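You operate a simulated robot arm through the tools that you are given. There is no shell and no other tool. Be economical: measure what you need, move in short steps, check, and stop when the job is done.

You are at the controls of a simulated two-armed robot. One attempt, no reset.

TASK
Fetch the black-banded oil bottle and stand it on the spare white wheel on the lane along the fence. Put the M8 machine foot from the lane along the fence on the ledge of the air board and the M10 machine foot on the filter bench shelf. Take the black film scrap on the top of the feed table and put it away in the waste sack mouth. Open the console cupboard door, fetch the yellow core cap from the top of the feed table and set it on the shelf in the console cupboard and shut the door again. Open the humidity cabinet door, fetch the pleated filter labelled "B-73" from the top of the repair bench and set it on the humidity cabinet floor, then shut the door. Put the small brown-banded quilted panel from the humidity cabinet stand shelf on top of the grey small teal-edged pack. Take the brown thread cone and leave it on top of the grey dirty filter on the top of the stacking bench. Fetch the grey spacer block with the largest size on its label and set it on top of the tan pad. The order is free. Set down upright: black-banded oil bottle, pleated filter, brown thread cone.
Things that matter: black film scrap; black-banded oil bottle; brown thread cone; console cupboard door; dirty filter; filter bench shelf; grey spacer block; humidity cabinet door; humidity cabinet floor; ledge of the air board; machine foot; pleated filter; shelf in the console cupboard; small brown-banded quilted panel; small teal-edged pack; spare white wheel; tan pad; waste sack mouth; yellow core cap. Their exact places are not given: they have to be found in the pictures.

The check looks at the end state, three seconds after you hand in, the way a careful person would. Anything else that was tipped, shoved, dropped, spilled or broken makes it a failure. A push-on lid holds only when it is set on centred and level and pressed home; a screw cap is set on level and turned clockwise until tight.

THE ROBOT
Two 7-joint arms with two-finger parallel grippers on one trunk, on a base that drives. Base frame: it is fixed to the floor where the robot stands at the start and does not move with it; the origin is under the middle of the robot, x ahead of it, y to its left, z up; the surface under the hand at the start is at about z = 850. Readings come in mm, rad, newtons and seconds.
The left shoulder is at the start at [70, 177, 1195], the right one opposite. With the tool pointing down near the work surface each hand reaches from about 260 to 720 mm from the robot's upright axis, wherever it stands, measured 20 degrees to its own side. Places, roughly: black film scrap (11x6x5 cm) [2300, 600, 900]; black-banded oil bottle [750, 0, 1000]; brown thread cone (6x6x8 cm) [13500, -1100, 800]; console cupboard door [-1200, 800, 500]; dirty filter [13750, -1500, 750]; filter bench shelf [-2200, 0, 200]; grey spacer block [5000, -500, 1000]; humidity cabinet door [-2300, -3700, 1000]; humidity cabinet floor [-2000, -3700, 800]; ledge of the air board (52x13 cm) [-1400, -580, 620]; machine foot [750, 500, 1000]; pleated filter [-1500, -2250, 1000]; shelf in the console cupboard [-1500, 800, 500]; small brown-banded quilted panel (17x8x5 cm) [-2100, -3600, 400]; small teal-edged pack [-4750, -1500, 1000]; spare white wheel (9x9x3 cm) [900, 500, 900]; tan pad (9x6x4 cm) [1500, 700, 900]; waste sack mouth [3200, 800, 500]; yellow core cap (6x6x4 cm) [1300, 700, 900]. Payload 3.43 kg a hand.
The TCP of each hand is the grasp point between the finger pads, 30 mm short of the fingertips. In the tool frame z runs along the fingers and y along their closing line. The gripper opens to 94 mm. The fingers are 28 mm wide and 10 mm thick; the gripper's body (50 by 96 mm) begins 55 mm behind the TCP.
Orientation is that of the tool frame in the base frame, as [roll, pitch, yaw] about the fixed x, y, z axes, in that order (R = Rz(yaw) Ry(pitch) Rx(roll)). With the fingers straight down and closing along the base's y, the tool's x points along the base's -x, its y along +y and its z along -z.

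THE INTERFACE
- The arms move only by the tool send_rows. It takes "left_deltas", "right_deltas" or both (then of equal length, played together; a hand with none holds still); each is one flat list of numbers, 7 for each row, row after row: the shift along the tool's x, y, z in mm, then the turn, a rotation vector about the tool's x, y, z in rad, then the finger opening in mm, from 0 to 94. In form: [dx, dy, dz, ax, ay, az, jaw, dx, dy, dz, ax, ay, az, jaw, ...]. A call has 1 to 12 rows; each row is the pose to reach, as a shift and turn from the pose commanded when the call began, along the tool's axes at that moment. Rows are played at 5 a second. More than 50 mm and 0.15 rad between two rows, or a gripper value outside its range, and nothing of the call is played. A pose out of reach is approached as far as the arm can. The call stops where the force on the tool passes 40 N (or 10 N more than at its start, if that is more) or the arm is blocked; 0.2 s more then pass. Each finger travels about 153 mm/s and halts on what it meets, pressing with about 31 N; the grip force reading is that of the motor and also rises with nothing between the fingers. The clock runs only during rows and for 0.2 s after the last one: add rows that repeat a pose to give the fingers time. It gives the time, the measured TCP pose, the force on the tool (base axes), the opening and the grip force at its end, in the units of the frame above (readings bear some noise), with the torque about the TCP (base axes, N m) and any sound that the robot's microphone picked up, and new pictures: "pictures" is both (left out), scene, wrist or none (wrist: the cameras of the hands that moved).
- Cameras (640 x 400 px; columns grow to the right, rows downward): "scene" is now at [89.3, 65.4, 1489]; the picture's right is [0.87, -0.50, 0.00], its down [-0.36, -0.63, -0.69] and it looks along [0.34, 0.60, -0.73] (base axes); focal length 214 px, centre (320, 200). "left" rides on the left gripper at [76, -14, -102] in its tool frame; the picture's right is [0.18, 0.98, 0.00], its down [-0.75, 0.14, -0.64] and it looks along [-0.63, 0.12, 0.77] (tool axes); focal length 243 px, centre (320, 200). "right" rides on the right gripper at [76, 14, -102] in its tool frame; the picture's right is [-0.18, 0.98, 0.00], its down [-0.75, -0.14, -0.64] and it looks along [-0.63, -0.12, 0.77] (tool axes); focal length 243 px, centre (320, 200).
- move_column(by): slides the trunk up (or, below 0, down) by that many mm; the arms and the scene camera ride with it, the base frame stays. It gives what a move gives, with no picture.
- drive_base(legs): drives the robot by 1 to 6 legs, each [ahead, turn to the left] in mm and rad, along the robot's own axes; the way and the turn of a leg run together, so that a leg with both is an arc; at most 1500 mm and 3.142 rad a leg. The arms and the cameras ride along, it lands a little off, and it stops where it bumps. It gives what a move gives, and a new picture of the scene camera.
- aim_head(pan, tilt): turns the head with the scene camera to pan (to the left, within 1.501 rad either way) and tilt (down, from -0.506 to 1.204), counted from straight ahead of the robot. It gives what a move gives, and a new picture of the scene camera.
- point_at(camera, pixels): for up to 12 pixels [column, row] of the newest picture of that camera ("zoom" is the newest enlarged one), the place [x, y, z] in the base frame of the surface seen there, good to about 2 mm, but the place of the scene camera against the robot may be out by one fixed shift of up to 12 mm in any direction. It takes no simulated time.
- enlarge(camera, box): a new picture of the part [left, top, right, bottom] of that camera's present view, enlarged. It takes no simulated time.
- close_job(): hands the job in; it is judged then, once.

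Keep the steps short. Do not move on a guess: measure, check each grasp and each placing, and mend mistakes. In all there are 364 turns and 360 pictures (those below and enlarged ones count). Leave the grippers open and the arms clear of the work at the hand-in unless told otherwise, and finish with a single line.

The tools are called after "Request:" as name(argument=value, ...) on one line, values as JSON. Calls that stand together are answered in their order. send_rows: Moves the arms, as the interface text tells. Its arguments: {"type":"object","properties":{"left_deltas":{"type":"array","items":{"type":"number"}},"right_deltas":{"type":"array","items":{"type":"number"}},"pictures":{"type":"string","enum":["both","scene","wrist","none"]}},"required":[]} The other tools are called the same way: move_column (by) slides the trunk up or down; drive_base (legs) drives the base; aim_head (pan, tilt) turns the head that bears the scene camera; point_at (camera, pixels) gives the place of the surface under pixels of a picture; enlarge (camera, box) takes an enlarged picture of a part of a camera's view; close_job () hands the job in.

At the start:

```text
t: 0.0
left_tool_pos: [346.7, 472.1, 1189.3]
left_tcp_rot: [3.141, 0.0, 3.139]
left_wrist_force: [-0.2, 0.3, -0.1]
left_torque: [0.0, 0.01, -0.03]
left_opening: 94.1
left_grasp_force: 0.2
right_tool_pos: [482.2, 83.7, 1159.7]
right_tcp_rot: [3.142, 0.001, 3.14]
right_wrist_force: [0.4, -0.7, -1.1]
right_torque: [0.01, 0.01, 0.01]
right_opening: 93.8
right_grasp_force: 0.1
trunk travel left (down, up): [-775.0, 65.0]
robot x, y, heading: [1.0, -0.1, -0.001]
head pan, tilt: [1.051, 0.813]
```

scene: 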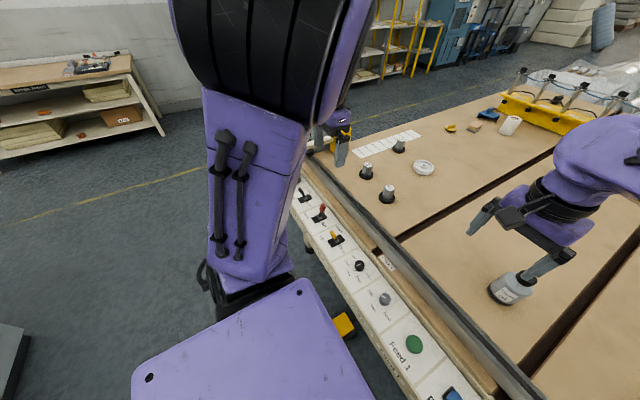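
right: 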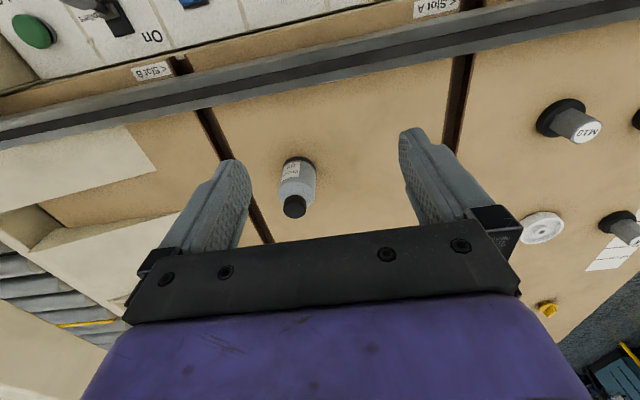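
left: 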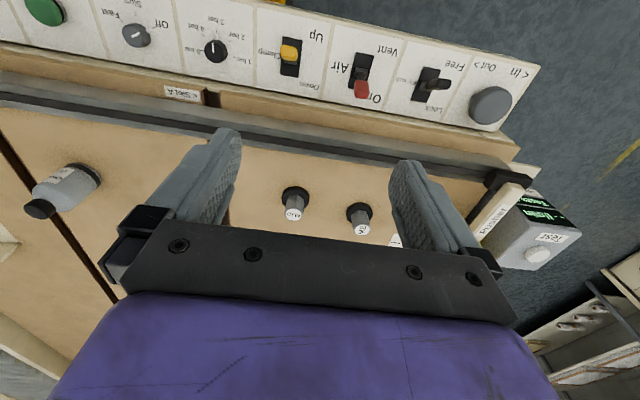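

I see the feed table with feet, a white wheel and the oil bottle. I'll enlarge for detail and measure the first points.

Request:
enlarge(camera="scene", box=[320, 60, 640, 260])

Request:
enlarge(camera="right", box=[240, 80, 640, 330])

Request:
point_at(camera="scene", pixels=[[424, 167], [390, 190], [366, 170], [399, 144], [388, 197], [450, 128], [473, 127], [487, 116], [511, 125], [510, 290], [425, 230]])

Request:
point_at(camera="right", pixels=[[294, 207], [298, 180], [543, 228], [575, 126], [545, 310], [625, 230], [330, 130]])

```text
2.00 times, centred on (480, 160) of scene
```

zoom: 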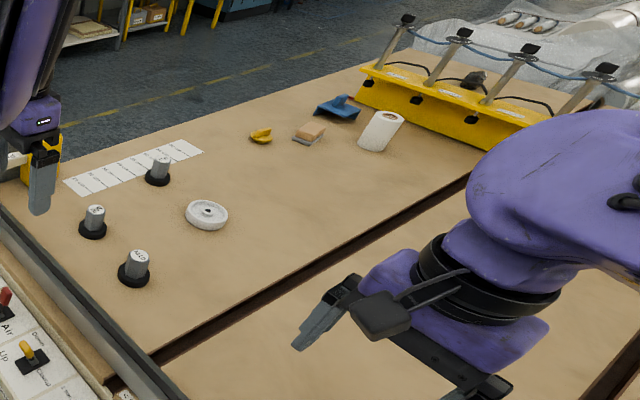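

```text
1.60 times, centred on (440, 205) of right
```

zoom: 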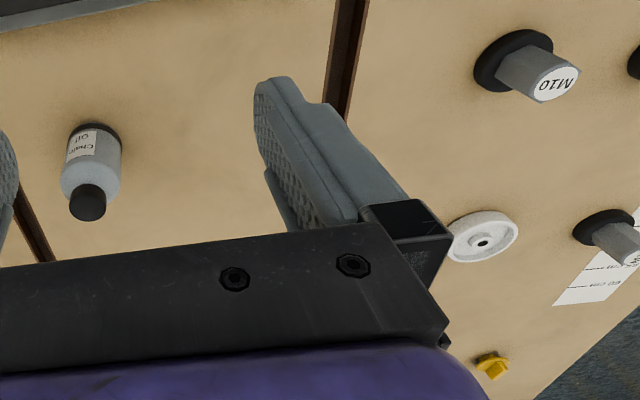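

```text
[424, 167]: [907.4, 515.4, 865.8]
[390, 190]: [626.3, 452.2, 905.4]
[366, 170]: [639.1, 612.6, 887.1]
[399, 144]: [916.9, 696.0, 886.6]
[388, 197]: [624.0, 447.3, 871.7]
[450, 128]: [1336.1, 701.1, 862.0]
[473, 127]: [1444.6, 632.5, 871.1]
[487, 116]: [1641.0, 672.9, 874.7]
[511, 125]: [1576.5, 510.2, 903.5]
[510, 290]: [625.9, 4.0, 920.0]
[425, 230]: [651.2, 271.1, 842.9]
```

```text
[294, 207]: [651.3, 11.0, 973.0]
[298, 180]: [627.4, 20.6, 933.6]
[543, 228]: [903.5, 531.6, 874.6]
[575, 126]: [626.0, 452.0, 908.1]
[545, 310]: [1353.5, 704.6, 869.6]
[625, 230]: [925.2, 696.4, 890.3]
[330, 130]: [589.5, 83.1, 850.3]
```

Request:
enlarge(camera="left", box=[260, 160, 420, 260])

Request:
enlarge(camera="scene", box=[440, 90, 540, 150])

Request:
aim_head(pan=0.0, tilt=0.5)

```text
4.00 times, centred on (340, 210) of left
```

zoom: 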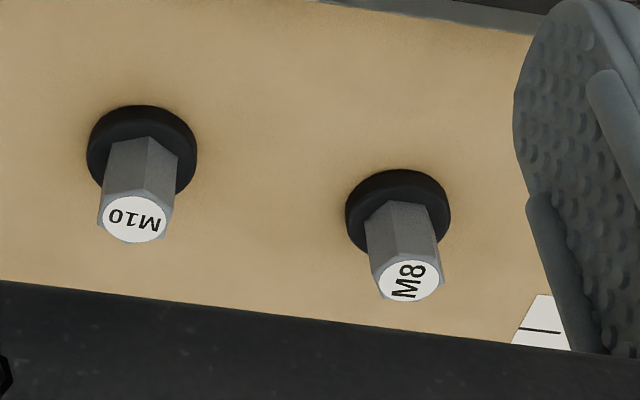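

```text
6.40 times, centred on (490, 120) of scene
```

zoom: 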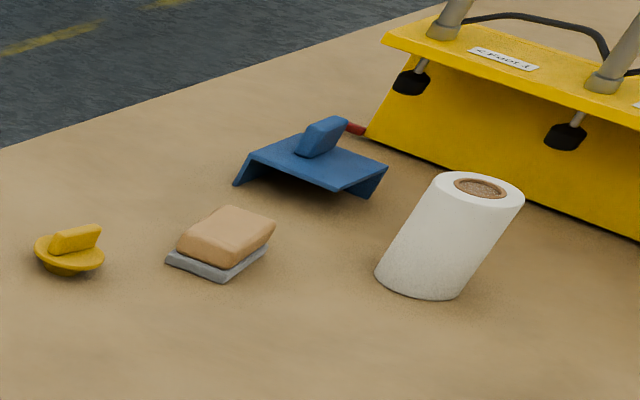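

```text
t: 1.3
left_tool_pos: [347.8, 473.3, 1191.1]
left_tcp_rot: [3.141, -0.001, 3.14]
left_wrist_force: [-0.3, -0.4, -0.4]
left_torque: [0.01, 0.01, 0.01]
left_opening: 94.0
left_grasp_force: 0.2
right_tool_pos: [483.7, 83.4, 1159.0]
right_tcp_rot: [-3.141, 0.0, 3.141]
right_wrist_force: [0.5, -0.7, -0.2]
right_torque: [-0.04, -0.01, -0.02]
right_opening: 93.9
right_grasp_force: 0.0
trunk travel left (down, up): [-775.0, 65.0]
robot x, y, heading: [1.0, 1.8, 0.005]
head pan, tilt: [0.0, 0.499]
```

scene: 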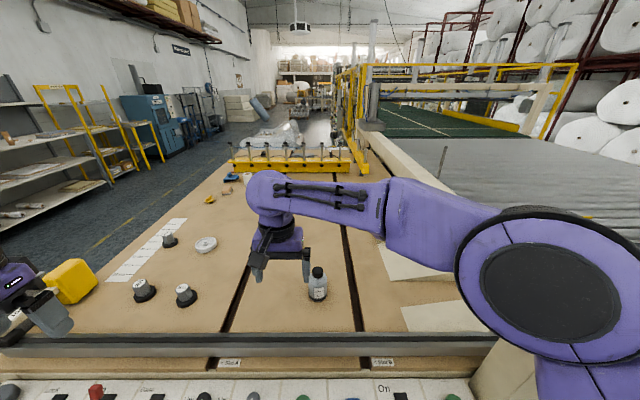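

Request:
point_at(camera="scene", pixels=[[10, 340], [120, 330], [105, 275], [180, 216], [240, 170], [70, 280], [205, 245], [318, 275], [170, 240], [143, 285], [185, 288], [240, 145]])

Request:
aim_head(pan=1.2, tilt=0.4)

```text
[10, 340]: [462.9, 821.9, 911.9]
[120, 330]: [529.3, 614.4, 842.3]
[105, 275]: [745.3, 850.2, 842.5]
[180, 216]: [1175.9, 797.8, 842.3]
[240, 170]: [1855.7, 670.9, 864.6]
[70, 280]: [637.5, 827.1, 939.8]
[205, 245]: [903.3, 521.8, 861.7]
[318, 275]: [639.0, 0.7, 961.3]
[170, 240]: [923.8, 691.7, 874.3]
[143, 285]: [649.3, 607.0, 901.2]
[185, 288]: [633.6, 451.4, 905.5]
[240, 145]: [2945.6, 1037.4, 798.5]
```

```text
t: 2.7
left_tool_pos: [347.9, 473.4, 1190.4]
left_tcp_rot: [3.142, 0.0, 3.141]
left_wrist_force: [0.2, -0.4, -0.2]
left_torque: [-0.02, 0.01, 0.01]
left_opening: 94.1
left_grasp_force: 0.0
right_tool_pos: [481.9, 82.8, 1160.3]
right_tcp_rot: [-3.14, 0.0, -3.14]
right_wrist_force: [-0.6, -0.5, -0.2]
right_torque: [-0.01, 0.04, 0.03]
right_opening: 93.9
right_grasp_force: 0.1
trunk travel left (down, up): [-775.0, 65.0]
robot x, y, heading: [0.4, 1.8, -0.002]
head pan, tilt: [1.201, 0.4]
```

scene: 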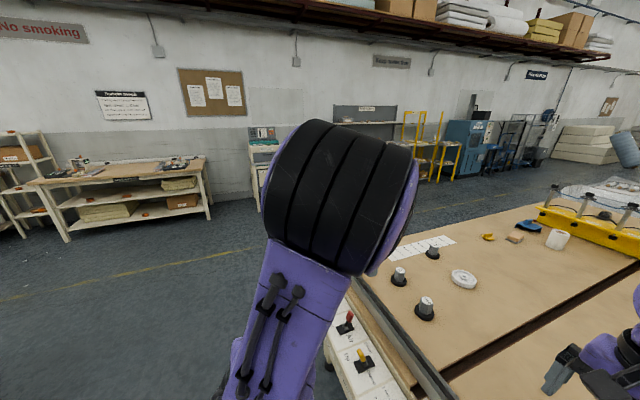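

Request:
enlarge(camera="right", box=[260, 140, 340, 230])

Request:
point_at(camera="right", pixels=[[294, 212], [294, 196], [283, 185], [312, 186], [297, 170], [290, 160], [304, 157], [297, 192], [285, 205], [304, 205], [298, 166]])

Request:
point_at(camera="scene", pixels=[[340, 320], [380, 395], [200, 225], [425, 400], [355, 285], [400, 258], [450, 240]])

```text
4.44 times, centred on (300, 185) of right
```

zoom: 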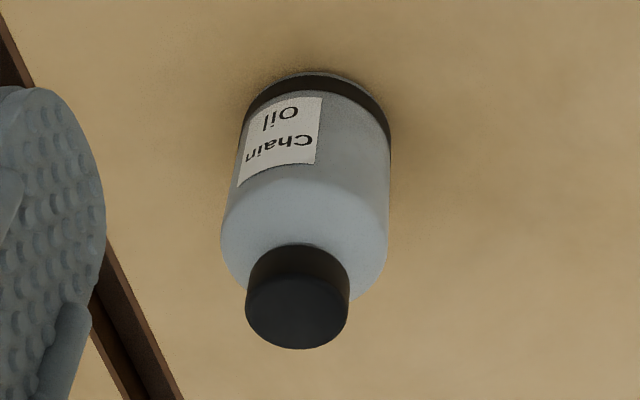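

```text
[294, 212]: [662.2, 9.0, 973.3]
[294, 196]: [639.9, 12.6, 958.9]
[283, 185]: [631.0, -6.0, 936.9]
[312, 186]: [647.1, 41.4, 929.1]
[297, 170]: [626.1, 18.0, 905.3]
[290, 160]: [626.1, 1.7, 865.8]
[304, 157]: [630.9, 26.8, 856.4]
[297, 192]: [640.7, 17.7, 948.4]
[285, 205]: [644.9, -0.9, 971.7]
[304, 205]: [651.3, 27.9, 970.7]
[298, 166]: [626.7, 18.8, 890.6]
```

```text
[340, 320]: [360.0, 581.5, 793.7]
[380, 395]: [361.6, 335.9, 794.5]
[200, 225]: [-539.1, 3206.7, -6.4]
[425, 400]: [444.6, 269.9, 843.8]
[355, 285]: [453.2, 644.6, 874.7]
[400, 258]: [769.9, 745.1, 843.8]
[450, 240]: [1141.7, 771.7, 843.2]
```

Bottle axis ≈ (655, 14), body z 850–940, cap top 973. Moving right hand above it.

Request:
send_rows(right_deltas=[-45, -18, 0, 0, 0, 0, 94, -90, -36, 0, 0, 0, 0, 94, -135, -54, 0, 0, 0, 0, 94, -173, -69, 0, 0, 0, 0, 94, -173, -69, 45, 0, 0, 0, 94, -173, -69, 90, 0, 0, 0, 94, -173, -69, 130, 0, 0, 0, 94], pictures="wrist")

```text
t: 4.3
left_tool_pos: [345.7, 473.5, 1191.6]
left_tcp_rot: [-3.141, 0.004, 3.139]
left_wrist_force: [0.9, -0.1, 0.4]
left_torque: [0.0, -0.04, 0.02]
left_opening: 94.1
left_grasp_force: 0.1
right_tool_pos: [643.1, 4.7, 1028.0]
right_tcp_rot: [3.14, 0.003, -3.141]
right_wrist_force: [-0.1, 0.4, -0.1]
right_torque: [-0.03, 0.0, 0.05]
right_opening: 93.8
right_grasp_force: 0.1
right hand out of reach, approached as far as the arm can: row 3, 4, 5, 6, 7
trunk travel left (down, up): [-775.0, 65.0]
robot x, y, heading: [1.5, -2.4, -0.004]
head pan, tilt: [1.201, 0.4]
```

right: 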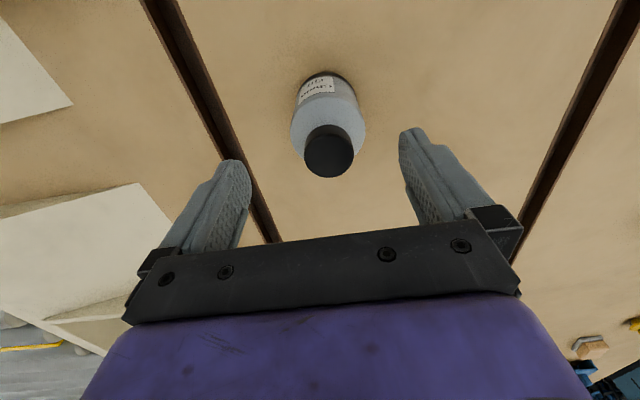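

Request:
point_at(camera="right", pixels=[[328, 150], [308, 150], [350, 150], [328, 172], [292, 128], [366, 128]])

Request:
send_rows(right_deltas=[0, 8, 45, 0, 0, 0, 94, -10, 8, 70, 0, 0, 0, 94], pictures="wrist")

```text
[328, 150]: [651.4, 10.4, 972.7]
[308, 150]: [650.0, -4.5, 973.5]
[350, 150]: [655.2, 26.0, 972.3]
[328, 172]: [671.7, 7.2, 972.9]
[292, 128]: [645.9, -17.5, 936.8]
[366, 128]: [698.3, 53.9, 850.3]
```

```text
t: 4.9
left_tool_pos: [347.4, 473.3, 1191.1]
left_tcp_rot: [3.139, 0.0, 3.139]
left_wrist_force: [-0.8, 0.2, -0.3]
left_torque: [0.02, 0.01, 0.01]
left_opening: 94.1
left_grasp_force: 0.1
right_tool_pos: [644.0, 1.9, 959.9]
right_tcp_rot: [3.14, 0.002, 3.14]
right_wrist_force: [0.1, 1.3, -0.4]
right_torque: [0.04, 0.03, 0.01]
right_opening: 94.0
right_grasp_force: 0.1
right hand out of reach, approached as far as the arm can: row 2
trunk travel left (down, up): [-775.0, 65.0]
robot x, y, heading: [-1.7, -0.2, 0.002]
head pan, tilt: [1.201, 0.4]
```

right: 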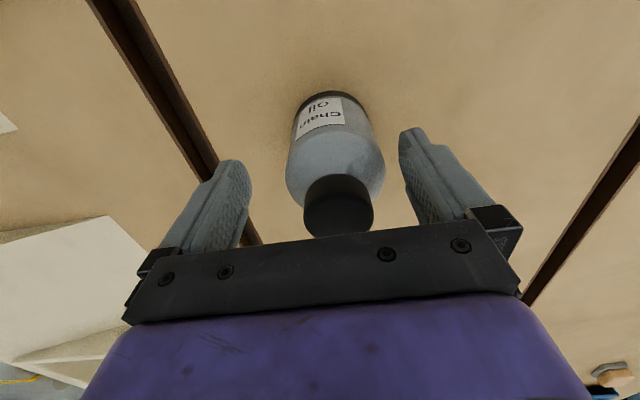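

Request:
aim_head(pan=0.5, tilt=1.2)

```text
t: 6.0
left_tool_pos: [347.5, 473.3, 1191.1]
left_tcp_rot: [-3.141, 0.0, 3.14]
left_wrist_force: [-0.4, 0.6, -0.2]
left_torque: [0.0, 0.02, 0.01]
left_opening: 94.0
left_grasp_force: 0.1
right_tool_pos: [643.8, 3.1, 960.8]
right_tcp_rot: [-3.142, 0.0, -3.141]
right_wrist_force: [0.0, 0.0, -0.6]
right_torque: [-0.01, 0.0, 0.03]
right_opening: 94.1
right_grasp_force: 0.1
trunk travel left (down, up): [-775.0, 65.0]
robot x, y, heading: [-1.1, -0.0, 0.001]
head pan, tilt: [0.499, 1.201]
```

scene: 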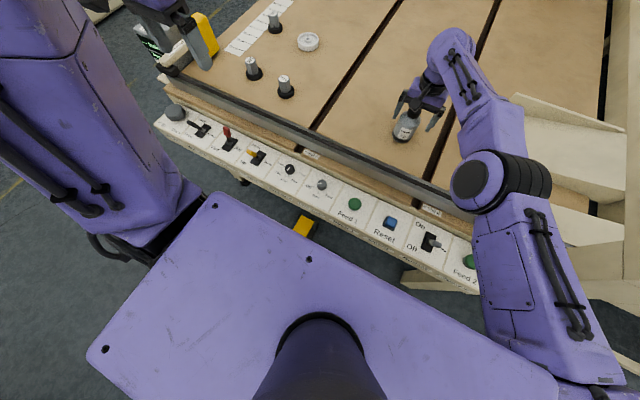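

Request:
point_at(camera="scene", pixels=[[304, 225], [270, 215], [213, 198], [310, 259], [320, 205], [250, 183], [105, 353], [250, 300]])

```text
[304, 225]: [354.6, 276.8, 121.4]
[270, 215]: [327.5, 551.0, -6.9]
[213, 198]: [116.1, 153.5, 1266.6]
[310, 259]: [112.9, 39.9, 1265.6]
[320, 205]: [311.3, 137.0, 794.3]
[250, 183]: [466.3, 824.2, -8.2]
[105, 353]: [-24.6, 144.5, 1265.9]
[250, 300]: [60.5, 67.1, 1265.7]
```

Request:
drive_base(legs=[[18, 0.014]])

```text
t: 6.8
left_tool_pos: [354.4, 476.8, 1192.9]
left_tcp_rot: [3.139, 0.006, -3.128]
left_wrist_force: [0.0, 0.5, 1.0]
left_torque: [0.02, -0.06, 0.02]
left_opening: 93.6
left_grasp_force: 0.0
right_tool_pos: [659.1, 10.3, 964.3]
right_tcp_rot: [3.14, 0.003, -3.127]
right_wrist_force: [0.3, 0.4, 0.9]
right_torque: [0.01, -0.06, 0.01]
right_opening: 94.1
right_grasp_force: 0.1
trunk travel left (down, up): [-775.0, 65.0]
robot x, y, heading: [18.0, 0.7, 0.015]
head pan, tilt: [0.499, 1.201]
```

scene: 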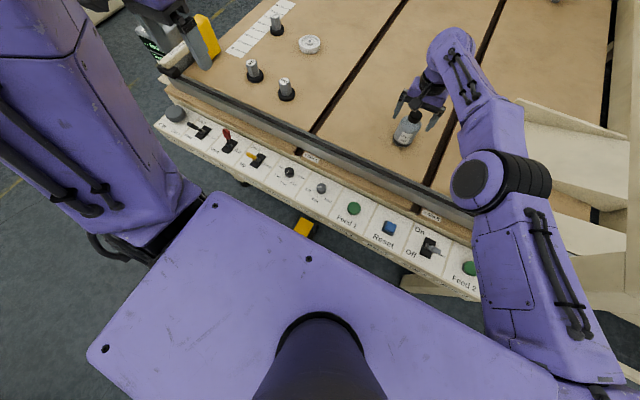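

Hand at (659, 10), nearly over the bottle axis (654, 11). Descend to z≈926.

Request:
send_rows(right_deltas=[4, 1, 20, 0, 0, 0, 94, 4, 1, 37, 0, 0, 0, 94], pictures="wrist")

```text
t: 7.4
left_tool_pos: [358.3, 477.5, 1191.1]
left_tcp_rot: [-3.141, 0.002, -3.127]
left_wrist_force: [0.4, 0.0, -0.1]
left_torque: [0.04, -0.02, 0.06]
left_opening: 93.8
left_grasp_force: 0.0
right_tool_pos: [656.4, 11.8, 924.5]
right_tcp_rot: [-3.14, 0.001, -3.129]
right_wrist_force: [0.3, 0.3, 0.0]
right_torque: [0.0, -0.01, 0.03]
right_opening: 93.8
right_grasp_force: 0.1
trunk travel left (down, up): [-775.0, 65.0]
robot x, y, heading: [20.4, -1.0, 0.014]
head pan, tilt: [0.499, 1.201]
```

right: 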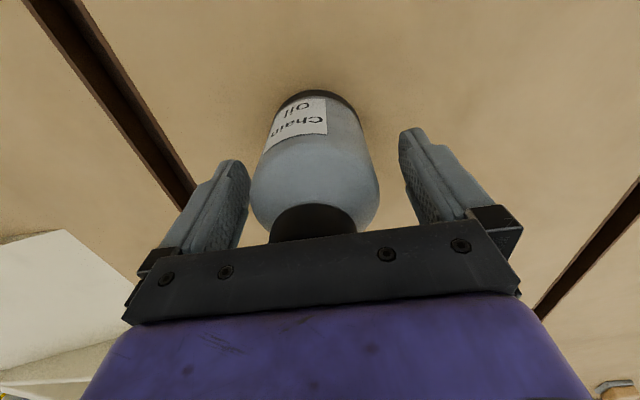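

Request:
send_rows(right_deltas=[0, 0, 0, 0, 0, 0, 45, 0, 0, 0, 0, 0, 0, 30, 0, 0, 0, 0, 0, 0, 30, 0, 0, 0, 0, 0, 0, 30, 0, 0, -20, 0, 0, 0, 30, 0, 0, -50, 0, 0, 0, 30], pictures="wrist")

```text
t: 8.8
left_tool_pos: [358.0, 479.3, 1191.3]
left_tcp_rot: [3.141, 0.002, -3.128]
left_wrist_force: [0.4, 0.3, 0.3]
left_torque: [-0.01, 0.0, -0.04]
left_opening: 94.0
left_grasp_force: 0.0
right_tool_pos: [658.4, 12.5, 973.7]
right_tcp_rot: [3.141, 0.0, -3.127]
right_wrist_force: [-0.8, 0.3, -2.0]
right_torque: [0.01, -0.01, 0.0]
right_opening: 66.2
right_grasp_force: 31.2
trunk travel left (down, up): [-775.0, 65.0]
robot x, y, heading: [16.4, 0.2, 0.016]
head pan, tilt: [0.499, 1.201]
```

right: 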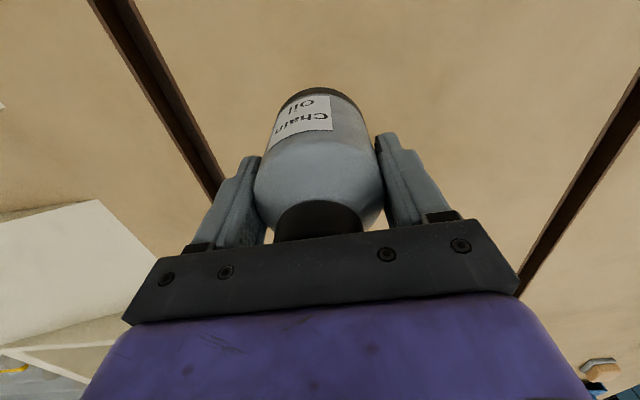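

Bottle held (66 mm). Raise and retract for carrying.

Request:
send_rows(right_deltas=[0, 0, -45, 0, 0, 0, 30, 0, 0, -90, 0, 0, 0, 30, 20, 0, -130, 0, 0, 0, 30, 65, 0, -130, 0, 0, 0, 30, 110, -20, -130, 0, 0, 0, 30, 155, -40, -130, 0, 0, 0, 30, 200, -60, -130, 0, 0, 0, 30, 230, -80, -130, 0, 0, 0, 30], pictures="none")

Request:
drive_base(legs=[[-500, 0], [0, 1.556], [1330, 0], [0, -1.571]])

Request:
aim_head(pan=0.0, tilt=0.5)

```text
t: 10.6
left_tool_pos: [356.7, 476.8, 1191.9]
left_tcp_rot: [3.14, 0.001, -3.127]
left_wrist_force: [0.0, 0.0, -0.1]
left_torque: [0.0, -0.02, -0.02]
left_opening: 94.2
left_grasp_force: 0.0
right_tool_pos: [424.9, -73.0, 1103.4]
right_tcp_rot: [3.14, 0.003, -3.128]
right_wrist_force: [0.0, 0.3, -3.4]
right_torque: [0.03, -0.01, -0.05]
right_opening: 66.1
right_grasp_force: 31.0
trunk travel left (down, up): [-775.0, 65.0]
robot x, y, heading: [16.9, -1.8, 0.019]
head pan, tilt: [0.499, 1.201]
```

```text
t: 27.4
left_tool_pos: [-156.7, 1794.0, 1191.7]
left_tcp_rot: [-3.141, 0.001, -3.13]
left_wrist_force: [-0.7, 0.2, 0.4]
left_torque: [0.0, 0.01, -0.01]
left_opening: 93.8
left_grasp_force: 0.1
right_tool_pos: [-88.5, 1245.6, 1104.0]
right_tcp_rot: [3.141, 0.0, -3.13]
right_wrist_force: [-0.5, -0.5, -1.3]
right_torque: [-0.01, 0.0, -0.02]
right_opening: 66.2
right_grasp_force: 30.5
trunk travel left (down, up): [-775.0, 65.0]
robot x, y, heading: [-499.8, 1319.4, 0.011]
head pan, tilt: [0.499, 1.201]
```

scene: 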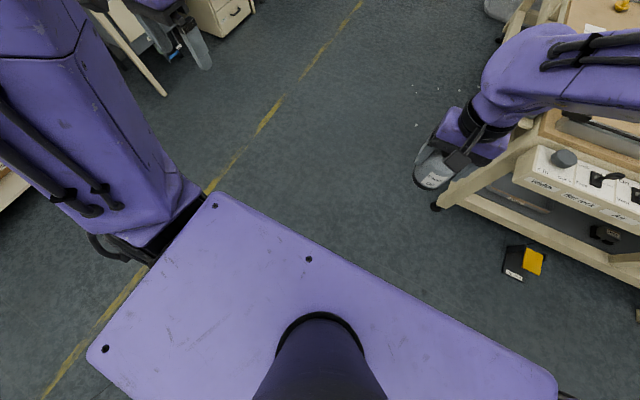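

```text
t: 28.5
left_tool_pos: [-156.3, 1796.1, 1191.6]
left_tcp_rot: [3.141, 0.002, -3.13]
left_wrist_force: [0.9, 1.1, 0.2]
left_torque: [0.01, 0.01, 0.01]
left_opening: 93.7
left_grasp_force: 0.0
right_tool_pos: [-87.1, 1246.1, 1104.3]
right_tcp_rot: [3.141, 0.0, -3.128]
right_wrist_force: [0.1, -0.1, -2.1]
right_torque: [-0.02, -0.01, 0.0]
right_opening: 66.0
right_grasp_force: 31.4
trunk travel left (down, up): [-775.0, 65.0]
robot x, y, heading: [-497.8, 1317.6, 0.016]
head pan, tilt: [0.0, 0.499]
```

scene: 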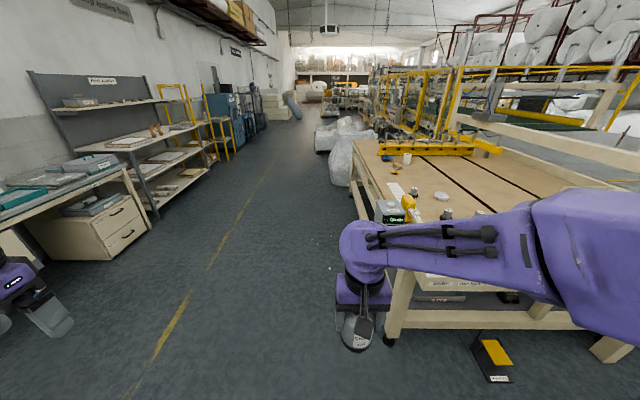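

Request:
point_at(camera="scene", pixels=[[352, 200], [352, 160], [390, 210], [388, 340], [340, 180], [345, 150], [358, 190], [410, 205], [442, 197], [445, 215]])

Request:
enlarge(camera="scene", box=[300, 80, 500, 230])

```text
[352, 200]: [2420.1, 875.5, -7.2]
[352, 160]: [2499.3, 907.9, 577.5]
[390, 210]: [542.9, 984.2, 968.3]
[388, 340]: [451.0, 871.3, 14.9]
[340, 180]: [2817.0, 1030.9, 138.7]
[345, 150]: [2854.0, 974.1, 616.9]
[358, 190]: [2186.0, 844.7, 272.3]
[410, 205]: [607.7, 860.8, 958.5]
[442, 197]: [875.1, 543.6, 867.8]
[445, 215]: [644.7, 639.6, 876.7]
```

```text
2.67 times, centred on (400, 155) of scene
```

zoom: 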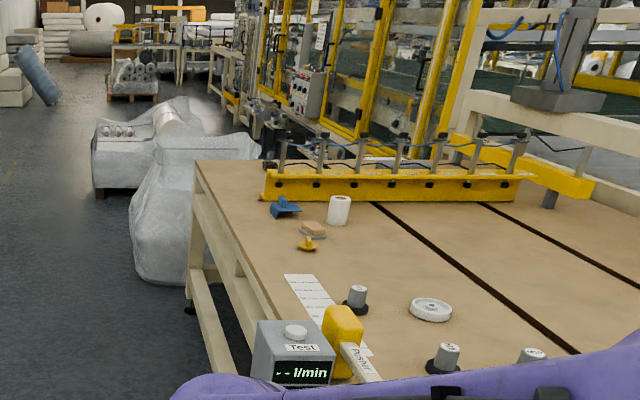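

Request:
drive_base(legs=[[0, -0.014], [1500, 0], [125, 0], [0, -1.571]])

```text
t: 40.9
left_tool_pos: [1592.9, 983.9, 1190.6]
left_tcp_rot: [-3.141, 0.003, 1.579]
left_wrist_force: [-0.3, 0.0, -0.4]
left_torque: [-0.04, -0.03, 0.01]
left_opening: 93.8
left_grasp_force: 0.2
right_tool_pos: [1042.9, 918.9, 1103.9]
right_tcp_rot: [-3.142, -0.001, 1.579]
right_wrist_force: [-1.3, -0.8, -1.7]
right_torque: [-0.03, 0.01, 0.02]
right_opening: 66.3
right_grasp_force: 31.0
trunk travel left (down, up): [-775.0, 65.0]
robot x, y, heading: [1119.4, 1328.7, -1.561]
head pan, tilt: [0.0, 0.499]
```

scene: 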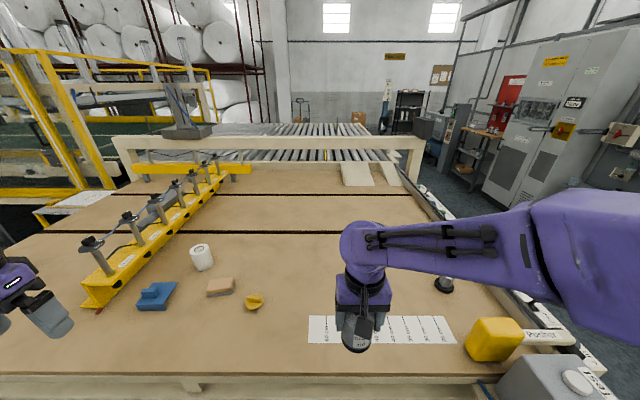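

Request:
drive_base(legs=[[150, -0.008]])

Request:
aim_head(pan=-0.35, tilt=0.85)

```text
t: 42.5
left_tool_pos: [1591.4, 828.8, 1189.8]
left_tcp_rot: [3.141, 0.0, 1.572]
left_wrist_force: [-1.3, -0.2, 0.9]
left_torque: [-0.01, 0.01, 0.0]
left_opening: 94.0
left_grasp_force: 0.0
right_tool_pos: [1038.1, 768.9, 1102.5]
right_tcp_rot: [-3.142, -0.003, 1.571]
right_wrist_force: [0.4, 0.4, -2.3]
right_torque: [0.03, -0.01, 0.01]
right_opening: 66.2
right_grasp_force: 31.1
trunk travel left (down, up): [-775.0, 65.0]
robot x, y, heading: [1117.1, 1179.2, -1.568]
head pan, tilt: [0.0, 0.499]
stopped in leg 1: the robot was blocked; the commanded pose is now the measured one
```

scene: 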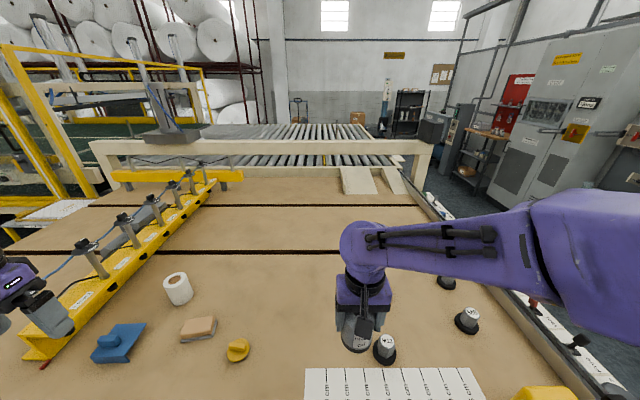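

```text
t: 43.3
left_tool_pos: [1589.5, 833.7, 1191.8]
left_tcp_rot: [-3.141, 0.0, 1.571]
left_wrist_force: [-0.3, 0.3, 0.0]
left_torque: [0.02, 0.01, -0.01]
left_opening: 94.1
left_grasp_force: 0.0
right_tool_pos: [1038.6, 771.8, 1103.8]
right_tcp_rot: [-3.142, 0.001, 1.571]
right_wrist_force: [-0.3, 0.2, -2.5]
right_torque: [-0.01, 0.01, 0.0]
right_opening: 66.0
right_grasp_force: 31.6
trunk travel left (down, up): [-775.0, 65.0]
robot x, y, heading: [1115.4, 1183.1, -1.567]
head pan, tilt: [-0.351, 0.85]
```

scene: 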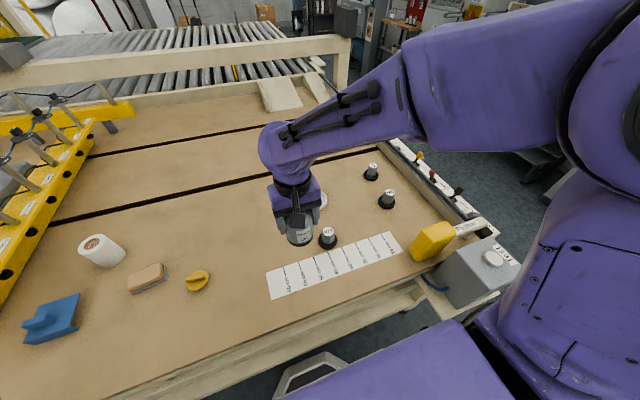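

Request:
send_rows(right_deltas=[-45, -25, 0, 0, 0, 0, 30, -90, -50, 0, 0, 0, 0, 30, -135, -75, 0, 0, 0, 0, 30, -180, -105, 0, 0, 0, 0, 30, -215, -133, 0, 0, 0, 0, 30], pictures="wrist")

```text
refused: row 1 steps farther than a row can; nothing moved
```

Request:
send_rows(right_deltas=[-40, -25, 0, 0, 0, 0, 30, -80, -50, 0, 0, 0, 0, 30, -120, -75, 0, 0, 0, 0, 30, -160, -105, 0, 0, 0, 0, 30, -195, -133, 0, 0, 0, 0, 30, -225, -133, 0, 0, 0, 0, 30], pictures="both")

```text
t: 44.7
left_tool_pos: [1591.0, 830.7, 1189.9]
left_tcp_rot: [3.141, 0.001, 1.571]
left_wrist_force: [0.6, -0.3, 0.0]
left_torque: [0.06, 0.03, 0.02]
left_opening: 94.2
left_grasp_force: 0.0
right_tool_pos: [906.4, 544.8, 1103.0]
right_tcp_rot: [-3.14, -0.002, 1.573]
right_wrist_force: [0.5, 0.3, -2.4]
right_torque: [0.0, 0.0, -0.01]
right_opening: 66.4
right_grasp_force: 31.2
trunk travel left (down, up): [-775.0, 65.0]
robot x, y, heading: [1117.1, 1179.2, -1.571]
head pan, tilt: [-0.351, 0.85]
```

scene: 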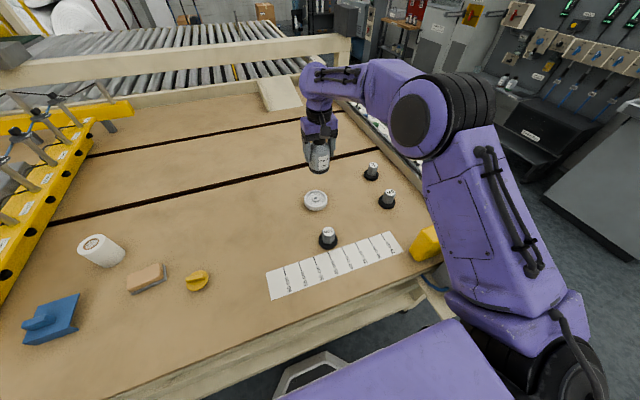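
right: 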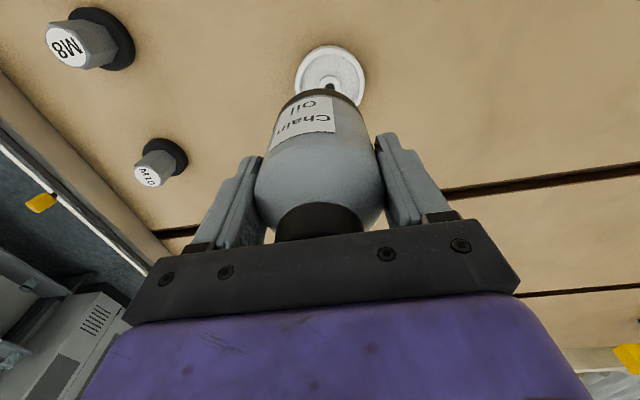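

Request:
point_at(camera="right", pixels=[[297, 76], [305, 58], [328, 48], [350, 55], [362, 76], [362, 95], [300, 92], [318, 72]])

Request:
point_at(camera="scene", pixels=[[304, 198], [327, 198], [316, 190], [316, 207], [316, 198], [328, 229], [388, 191], [373, 165], [320, 158]])

Request:
enlarge(camera="scene", box=[260, 150, 420, 250])

```text
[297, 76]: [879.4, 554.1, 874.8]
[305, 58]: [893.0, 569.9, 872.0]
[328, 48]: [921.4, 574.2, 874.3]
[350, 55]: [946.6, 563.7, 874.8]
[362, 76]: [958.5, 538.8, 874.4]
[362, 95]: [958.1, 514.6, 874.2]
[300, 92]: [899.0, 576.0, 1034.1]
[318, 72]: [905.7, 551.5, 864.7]
```

```text
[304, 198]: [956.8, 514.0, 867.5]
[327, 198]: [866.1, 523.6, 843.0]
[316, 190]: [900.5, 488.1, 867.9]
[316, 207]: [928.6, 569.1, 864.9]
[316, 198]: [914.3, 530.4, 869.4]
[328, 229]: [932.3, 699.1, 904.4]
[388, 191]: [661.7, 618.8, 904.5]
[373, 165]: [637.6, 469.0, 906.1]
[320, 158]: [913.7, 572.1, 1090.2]
```

```text
4.00 times, centred on (340, 200) of scene
```

zoom: 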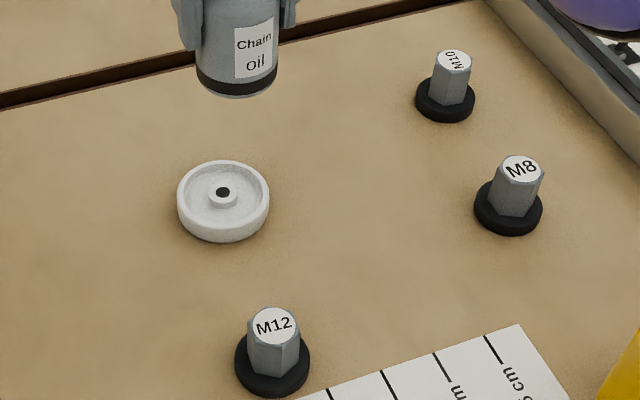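

Request:
send_rows(right_deltas=[-15, 10, 0, 0, 0, 0, 30, -15, 10, 45, 0, 0, 0, 30, -15, 10, 90, 0, 0, 0, 30, -15, 10, 125, 0, 0, 0, 30, -15, 10, 142, 0, 0, 0, 30, -15, 10, 142, 0, 0, 0, 30], pictures="both")

Request:
enlarge(camera="scene", box=[270, 150, 370, 230])

```text
t: 46.1
left_tool_pos: [1590.5, 833.4, 1191.1]
left_tcp_rot: [-3.141, 0.004, 1.571]
left_wrist_force: [-0.3, 0.0, -0.2]
left_torque: [0.03, 0.0, 0.01]
left_opening: 94.1
left_grasp_force: 0.1
right_tool_pos: [916.6, 531.3, 960.3]
right_tcp_rot: [3.141, -0.001, 1.57]
right_wrist_force: [0.0, 0.2, -2.5]
right_torque: [0.03, -0.01, -0.01]
right_opening: 66.2
right_grasp_force: 30.9
trunk travel left (down, up): [-775.0, 65.0]
robot x, y, heading: [1117.0, 1181.0, -1.571]
head pan, tilt: [-0.351, 0.85]
```

scene: 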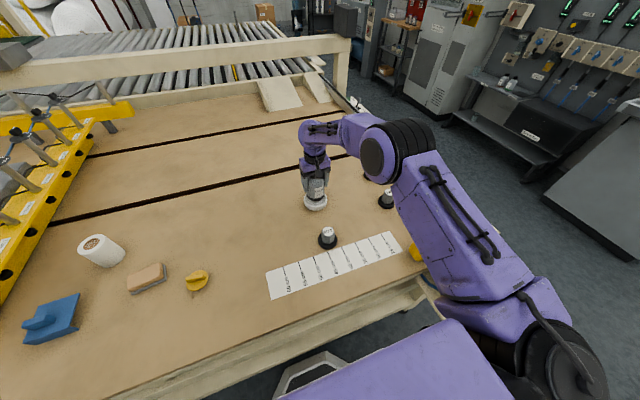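
right: 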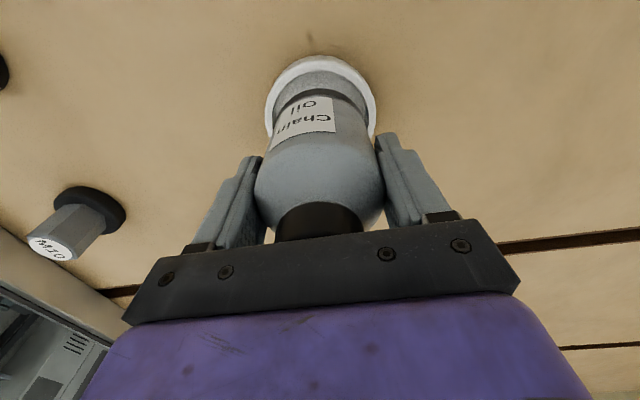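

```text
5.00 times, centred on (320, 190) of scene
```

zoom: 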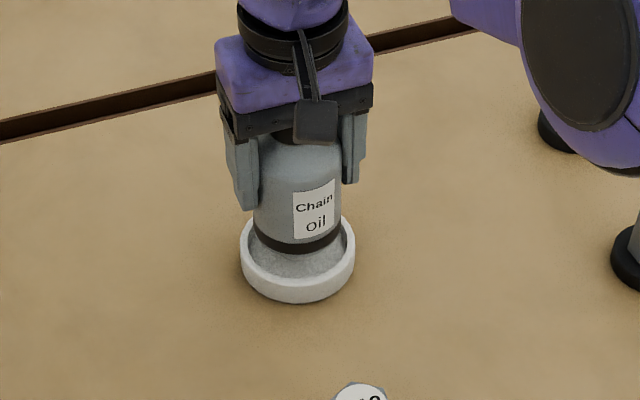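

Request:
send_rows(right_deltas=[0, 0, 4, 0, 0, 0, 30, 0, 0, 8, 0, 0, 0, 30, 0, 0, 11, 0, 0, 0, 30, 0, 0, 13, 0, 0, 0, 30], pictures="none")

```text
t: 47.1
left_tool_pos: [1589.7, 832.5, 1191.8]
left_tcp_rot: [-3.141, 0.002, 1.571]
left_wrist_force: [0.3, 0.4, 0.0]
left_torque: [-0.08, 0.01, 0.01]
left_opening: 94.0
left_grasp_force: 0.1
right_tool_pos: [916.4, 531.8, 948.5]
right_tcp_rot: [-3.141, -0.001, 1.57]
right_wrist_force: [0.6, -0.1, -2.0]
right_torque: [0.0, -0.03, 0.01]
right_opening: 65.9
right_grasp_force: 31.2
trunk travel left (down, up): [-775.0, 65.0]
robot x, y, heading: [1117.5, 1177.1, -1.567]
head pan, tilt: [-0.351, 0.85]
```

No contact yet (−2.0 N is just weight); continue down in small rows.

Request:
send_rows(right_deltas=[0, 0, 2, 0, 0, 0, 30, 0, 0, 4, 0, 0, 0, 30, 0, 0, 6, 0, 0, 0, 30, 0, 0, 6, 0, 0, 0, 30], pictures="none")

```text
t: 48.1
left_tool_pos: [1590.9, 835.1, 1192.3]
left_tcp_rot: [3.14, 0.003, 1.571]
left_wrist_force: [-0.2, -0.2, 0.2]
left_torque: [-0.04, 0.0, 0.02]
left_opening: 93.9
left_grasp_force: 0.1
right_tool_pos: [916.9, 531.9, 946.2]
right_tcp_rot: [-3.141, 0.007, 1.571]
right_wrist_force: [-2.4, -6.3, 26.0]
right_torque: [-0.12, 0.03, 0.08]
right_opening: 66.2
right_grasp_force: 30.8
trunk travel left (down, up): [-775.0, 65.0]
robot x, y, heading: [1117.7, 1178.4, -1.566]
head pan, tilt: [-0.351, 0.85]
```

Request:
send_rows(right_deltas=[0, 0, -4, 0, 0, 0, 30, 0, 0, -4, 0, 0, 0, 70, 0, 0, -4, 0, 0, 0, 94, 0, 0, -4, 0, 0, 0, 94], pictures="both")

Request:
enlarge(camera="scene", box=[270, 150, 370, 230])

```text
t: 49.1
left_tool_pos: [1590.5, 832.2, 1191.5]
left_tcp_rot: [3.141, 0.004, 1.57]
left_wrist_force: [0.7, -0.5, 0.9]
left_torque: [-0.02, 0.02, 0.01]
left_opening: 93.9
left_grasp_force: 0.0
right_tool_pos: [915.8, 531.2, 946.2]
right_tcp_rot: [3.141, -0.002, 1.57]
right_wrist_force: [-0.1, -0.3, -0.5]
right_torque: [0.0, -0.01, -0.01]
right_opening: 94.0
right_grasp_force: 0.1
trunk travel left (down, up): [-775.0, 65.0]
robot x, y, heading: [1117.6, 1175.9, -1.57]
head pan, tilt: [-0.351, 0.85]
```

scene: 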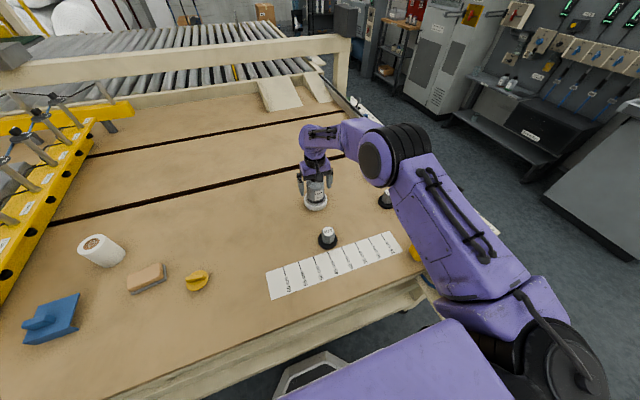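
right: 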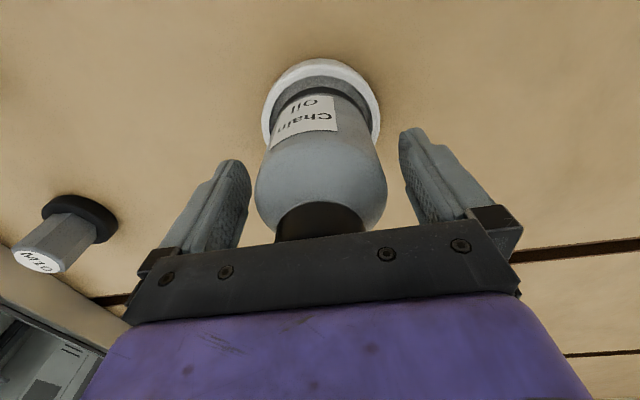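

```text
5.00 times, centred on (320, 190) of scene
```

zoom: 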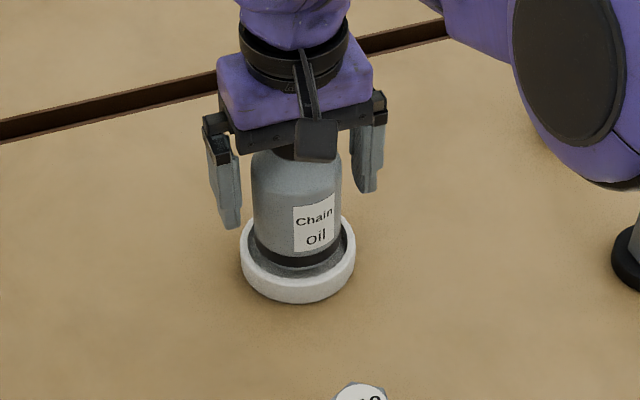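

Bottle stands in the wheel. Lift right hand clear and stow it; the film scrap next.

Request:
send_rows(right_deltas=[0, 0, -45, 0, 0, 0, 94, 0, 0, -90, 0, 0, 0, 94, 0, 0, -135, 0, 0, 0, 94, 30, 0, -170, 0, 0, 0, 94, 75, 0, -190, 0, 0, 0, 94, 120, 20, -190, 0, 0, 0, 94, 165, 40, -190, 0, 0, 0, 94, 205, 60, -190, 0, 0, 0, 94, 235, 80, -190, 0, 0, 0, 94], pictures="scene")

Request:
aim_head(pan=1.1, tilt=0.5)

```text
t: 51.1
left_tool_pos: [1589.2, 833.0, 1191.2]
left_tcp_rot: [3.139, 0.002, 1.57]
left_wrist_force: [-0.1, 0.3, -0.4]
left_torque: [0.0, -0.03, 0.03]
left_opening: 94.2
left_grasp_force: 0.1
right_tool_pos: [995.2, 767.6, 1136.5]
right_tcp_rot: [3.14, -0.001, 1.571]
right_wrist_force: [-0.8, 0.4, 0.2]
right_torque: [-0.02, 0.05, -0.02]
right_opening: 94.1
right_grasp_force: 0.0
trunk travel left (down, up): [-775.0, 65.0]
robot x, y, heading: [1121.2, 1180.2, -1.573]
head pan, tilt: [-0.351, 0.85]
```

scene: 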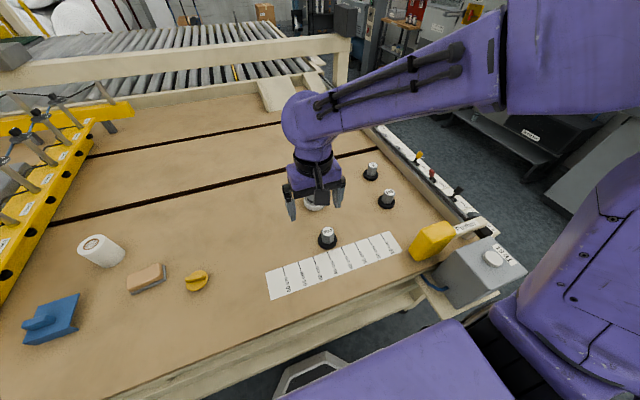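

```text
t: 52.7
left_tool_pos: [1591.4, 832.9, 1191.1]
left_tcp_rot: [3.14, 0.001, 1.571]
left_wrist_force: [-0.6, 0.3, 0.8]
left_torque: [0.01, -0.04, 0.0]
left_opening: 94.0
left_grasp_force: 0.0
right_tool_pos: [996.5, 767.5, 1136.8]
right_tcp_rot: [-3.141, 0.0, 1.571]
right_wrist_force: [-0.2, 0.3, -0.3]
right_torque: [0.0, 0.0, 0.01]
right_opening: 93.8
right_grasp_force: 0.1
trunk travel left (down, up): [-775.0, 65.0]
robot x, y, heading: [1116.4, 1186.4, -1.571]
head pan, tilt: [1.1, 0.499]
```

scene: 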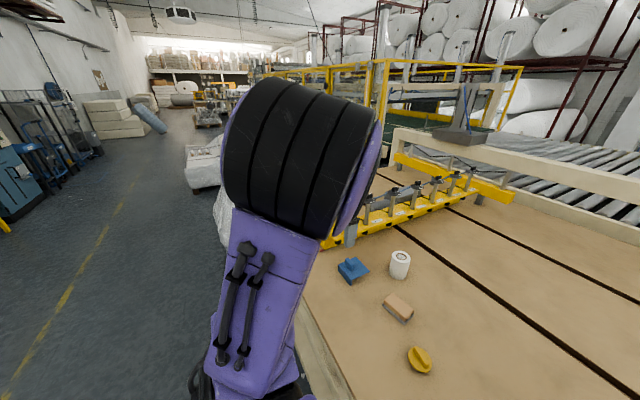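

Request:
drive_base(legs=[[-170, 0], [0, 1.571], [700, 0]])

Request:
aim_head(pan=-0.4, tilt=0.45)

```text
t: 61.4
left_tool_pos: [2160.8, 1829.8, 1191.7]
left_tcp_rot: [-3.141, 0.002, -3.136]
left_wrist_force: [0.6, 0.4, -0.4]
left_torque: [-0.01, -0.04, 0.02]
left_opening: 93.9
left_grasp_force: 0.1
right_tool_pos: [2228.9, 1236.9, 1137.5]
right_tcp_rot: [-3.14, 0.0, -3.135]
right_wrist_force: [-0.5, -0.1, -0.2]
right_torque: [0.01, 0.0, -0.01]
right_opening: 93.9
right_grasp_force: 0.1
trunk travel left (down, up): [-775.0, 65.0]
robot x, y, heading: [1815.6, 1356.9, 0.004]
head pan, tilt: [1.1, 0.499]
```

scene: 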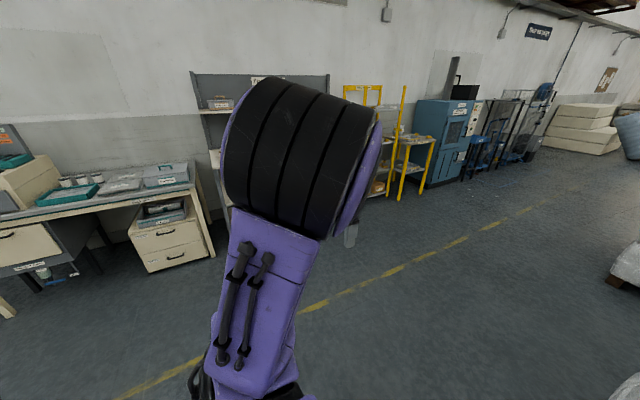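

```text
t: 63.0
left_tool_pos: [2160.9, 1831.1, 1190.4]
left_tcp_rot: [3.141, 0.001, -3.135]
left_wrist_force: [-0.9, -1.5, 0.7]
left_torque: [-0.04, -0.01, -0.02]
left_opening: 93.9
left_grasp_force: 0.0
right_tool_pos: [2228.9, 1237.3, 1137.1]
right_tcp_rot: [-3.141, 0.0, -3.136]
right_wrist_force: [-0.8, 0.0, -0.2]
right_torque: [-0.03, 0.04, -0.02]
right_opening: 94.0
right_grasp_force: 0.1
trunk travel left (down, up): [-775.0, 65.0]
robot x, y, heading: [1815.5, 1358.4, 0.0]
head pan, tilt: [-0.4, 0.45]
```

scene: 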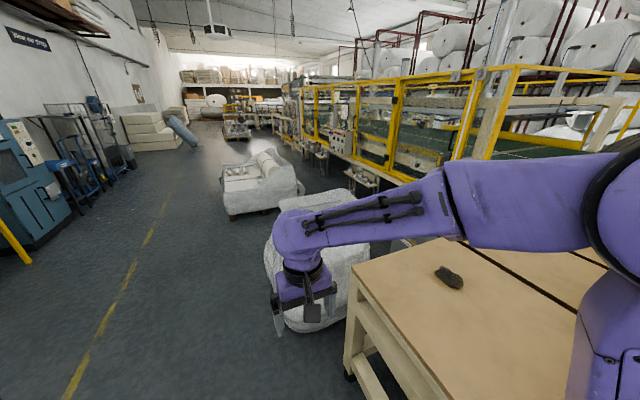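

Request:
point_at(camera="scene", pixels=[[448, 278], [440, 270], [458, 286], [350, 270], [345, 375], [470, 238], [310, 200], [350, 190], [270, 250], [330, 330], [265, 215], [372, 240]])

Request:
enlarge(camera="scene", box=[220, 160, 480, 340])

```text
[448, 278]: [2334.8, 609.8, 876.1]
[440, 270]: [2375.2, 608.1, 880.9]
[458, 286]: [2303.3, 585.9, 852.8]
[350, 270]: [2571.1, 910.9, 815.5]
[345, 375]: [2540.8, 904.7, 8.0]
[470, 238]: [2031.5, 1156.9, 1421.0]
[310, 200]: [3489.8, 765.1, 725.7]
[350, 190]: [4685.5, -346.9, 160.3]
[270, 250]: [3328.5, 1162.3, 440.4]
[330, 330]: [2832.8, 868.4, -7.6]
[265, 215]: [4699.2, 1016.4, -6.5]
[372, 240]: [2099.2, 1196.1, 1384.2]
```

```text
2.22 times, centred on (350, 250) of scene
```

zoom: 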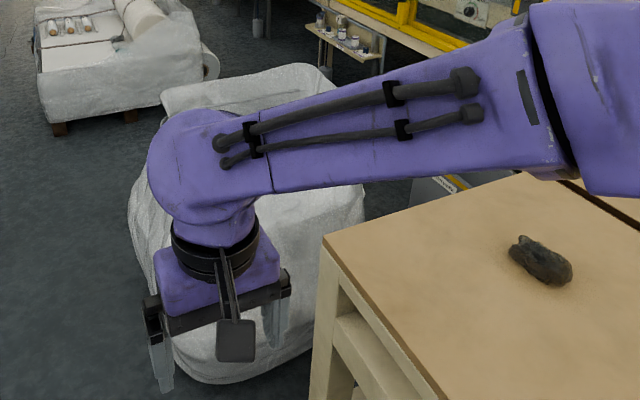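

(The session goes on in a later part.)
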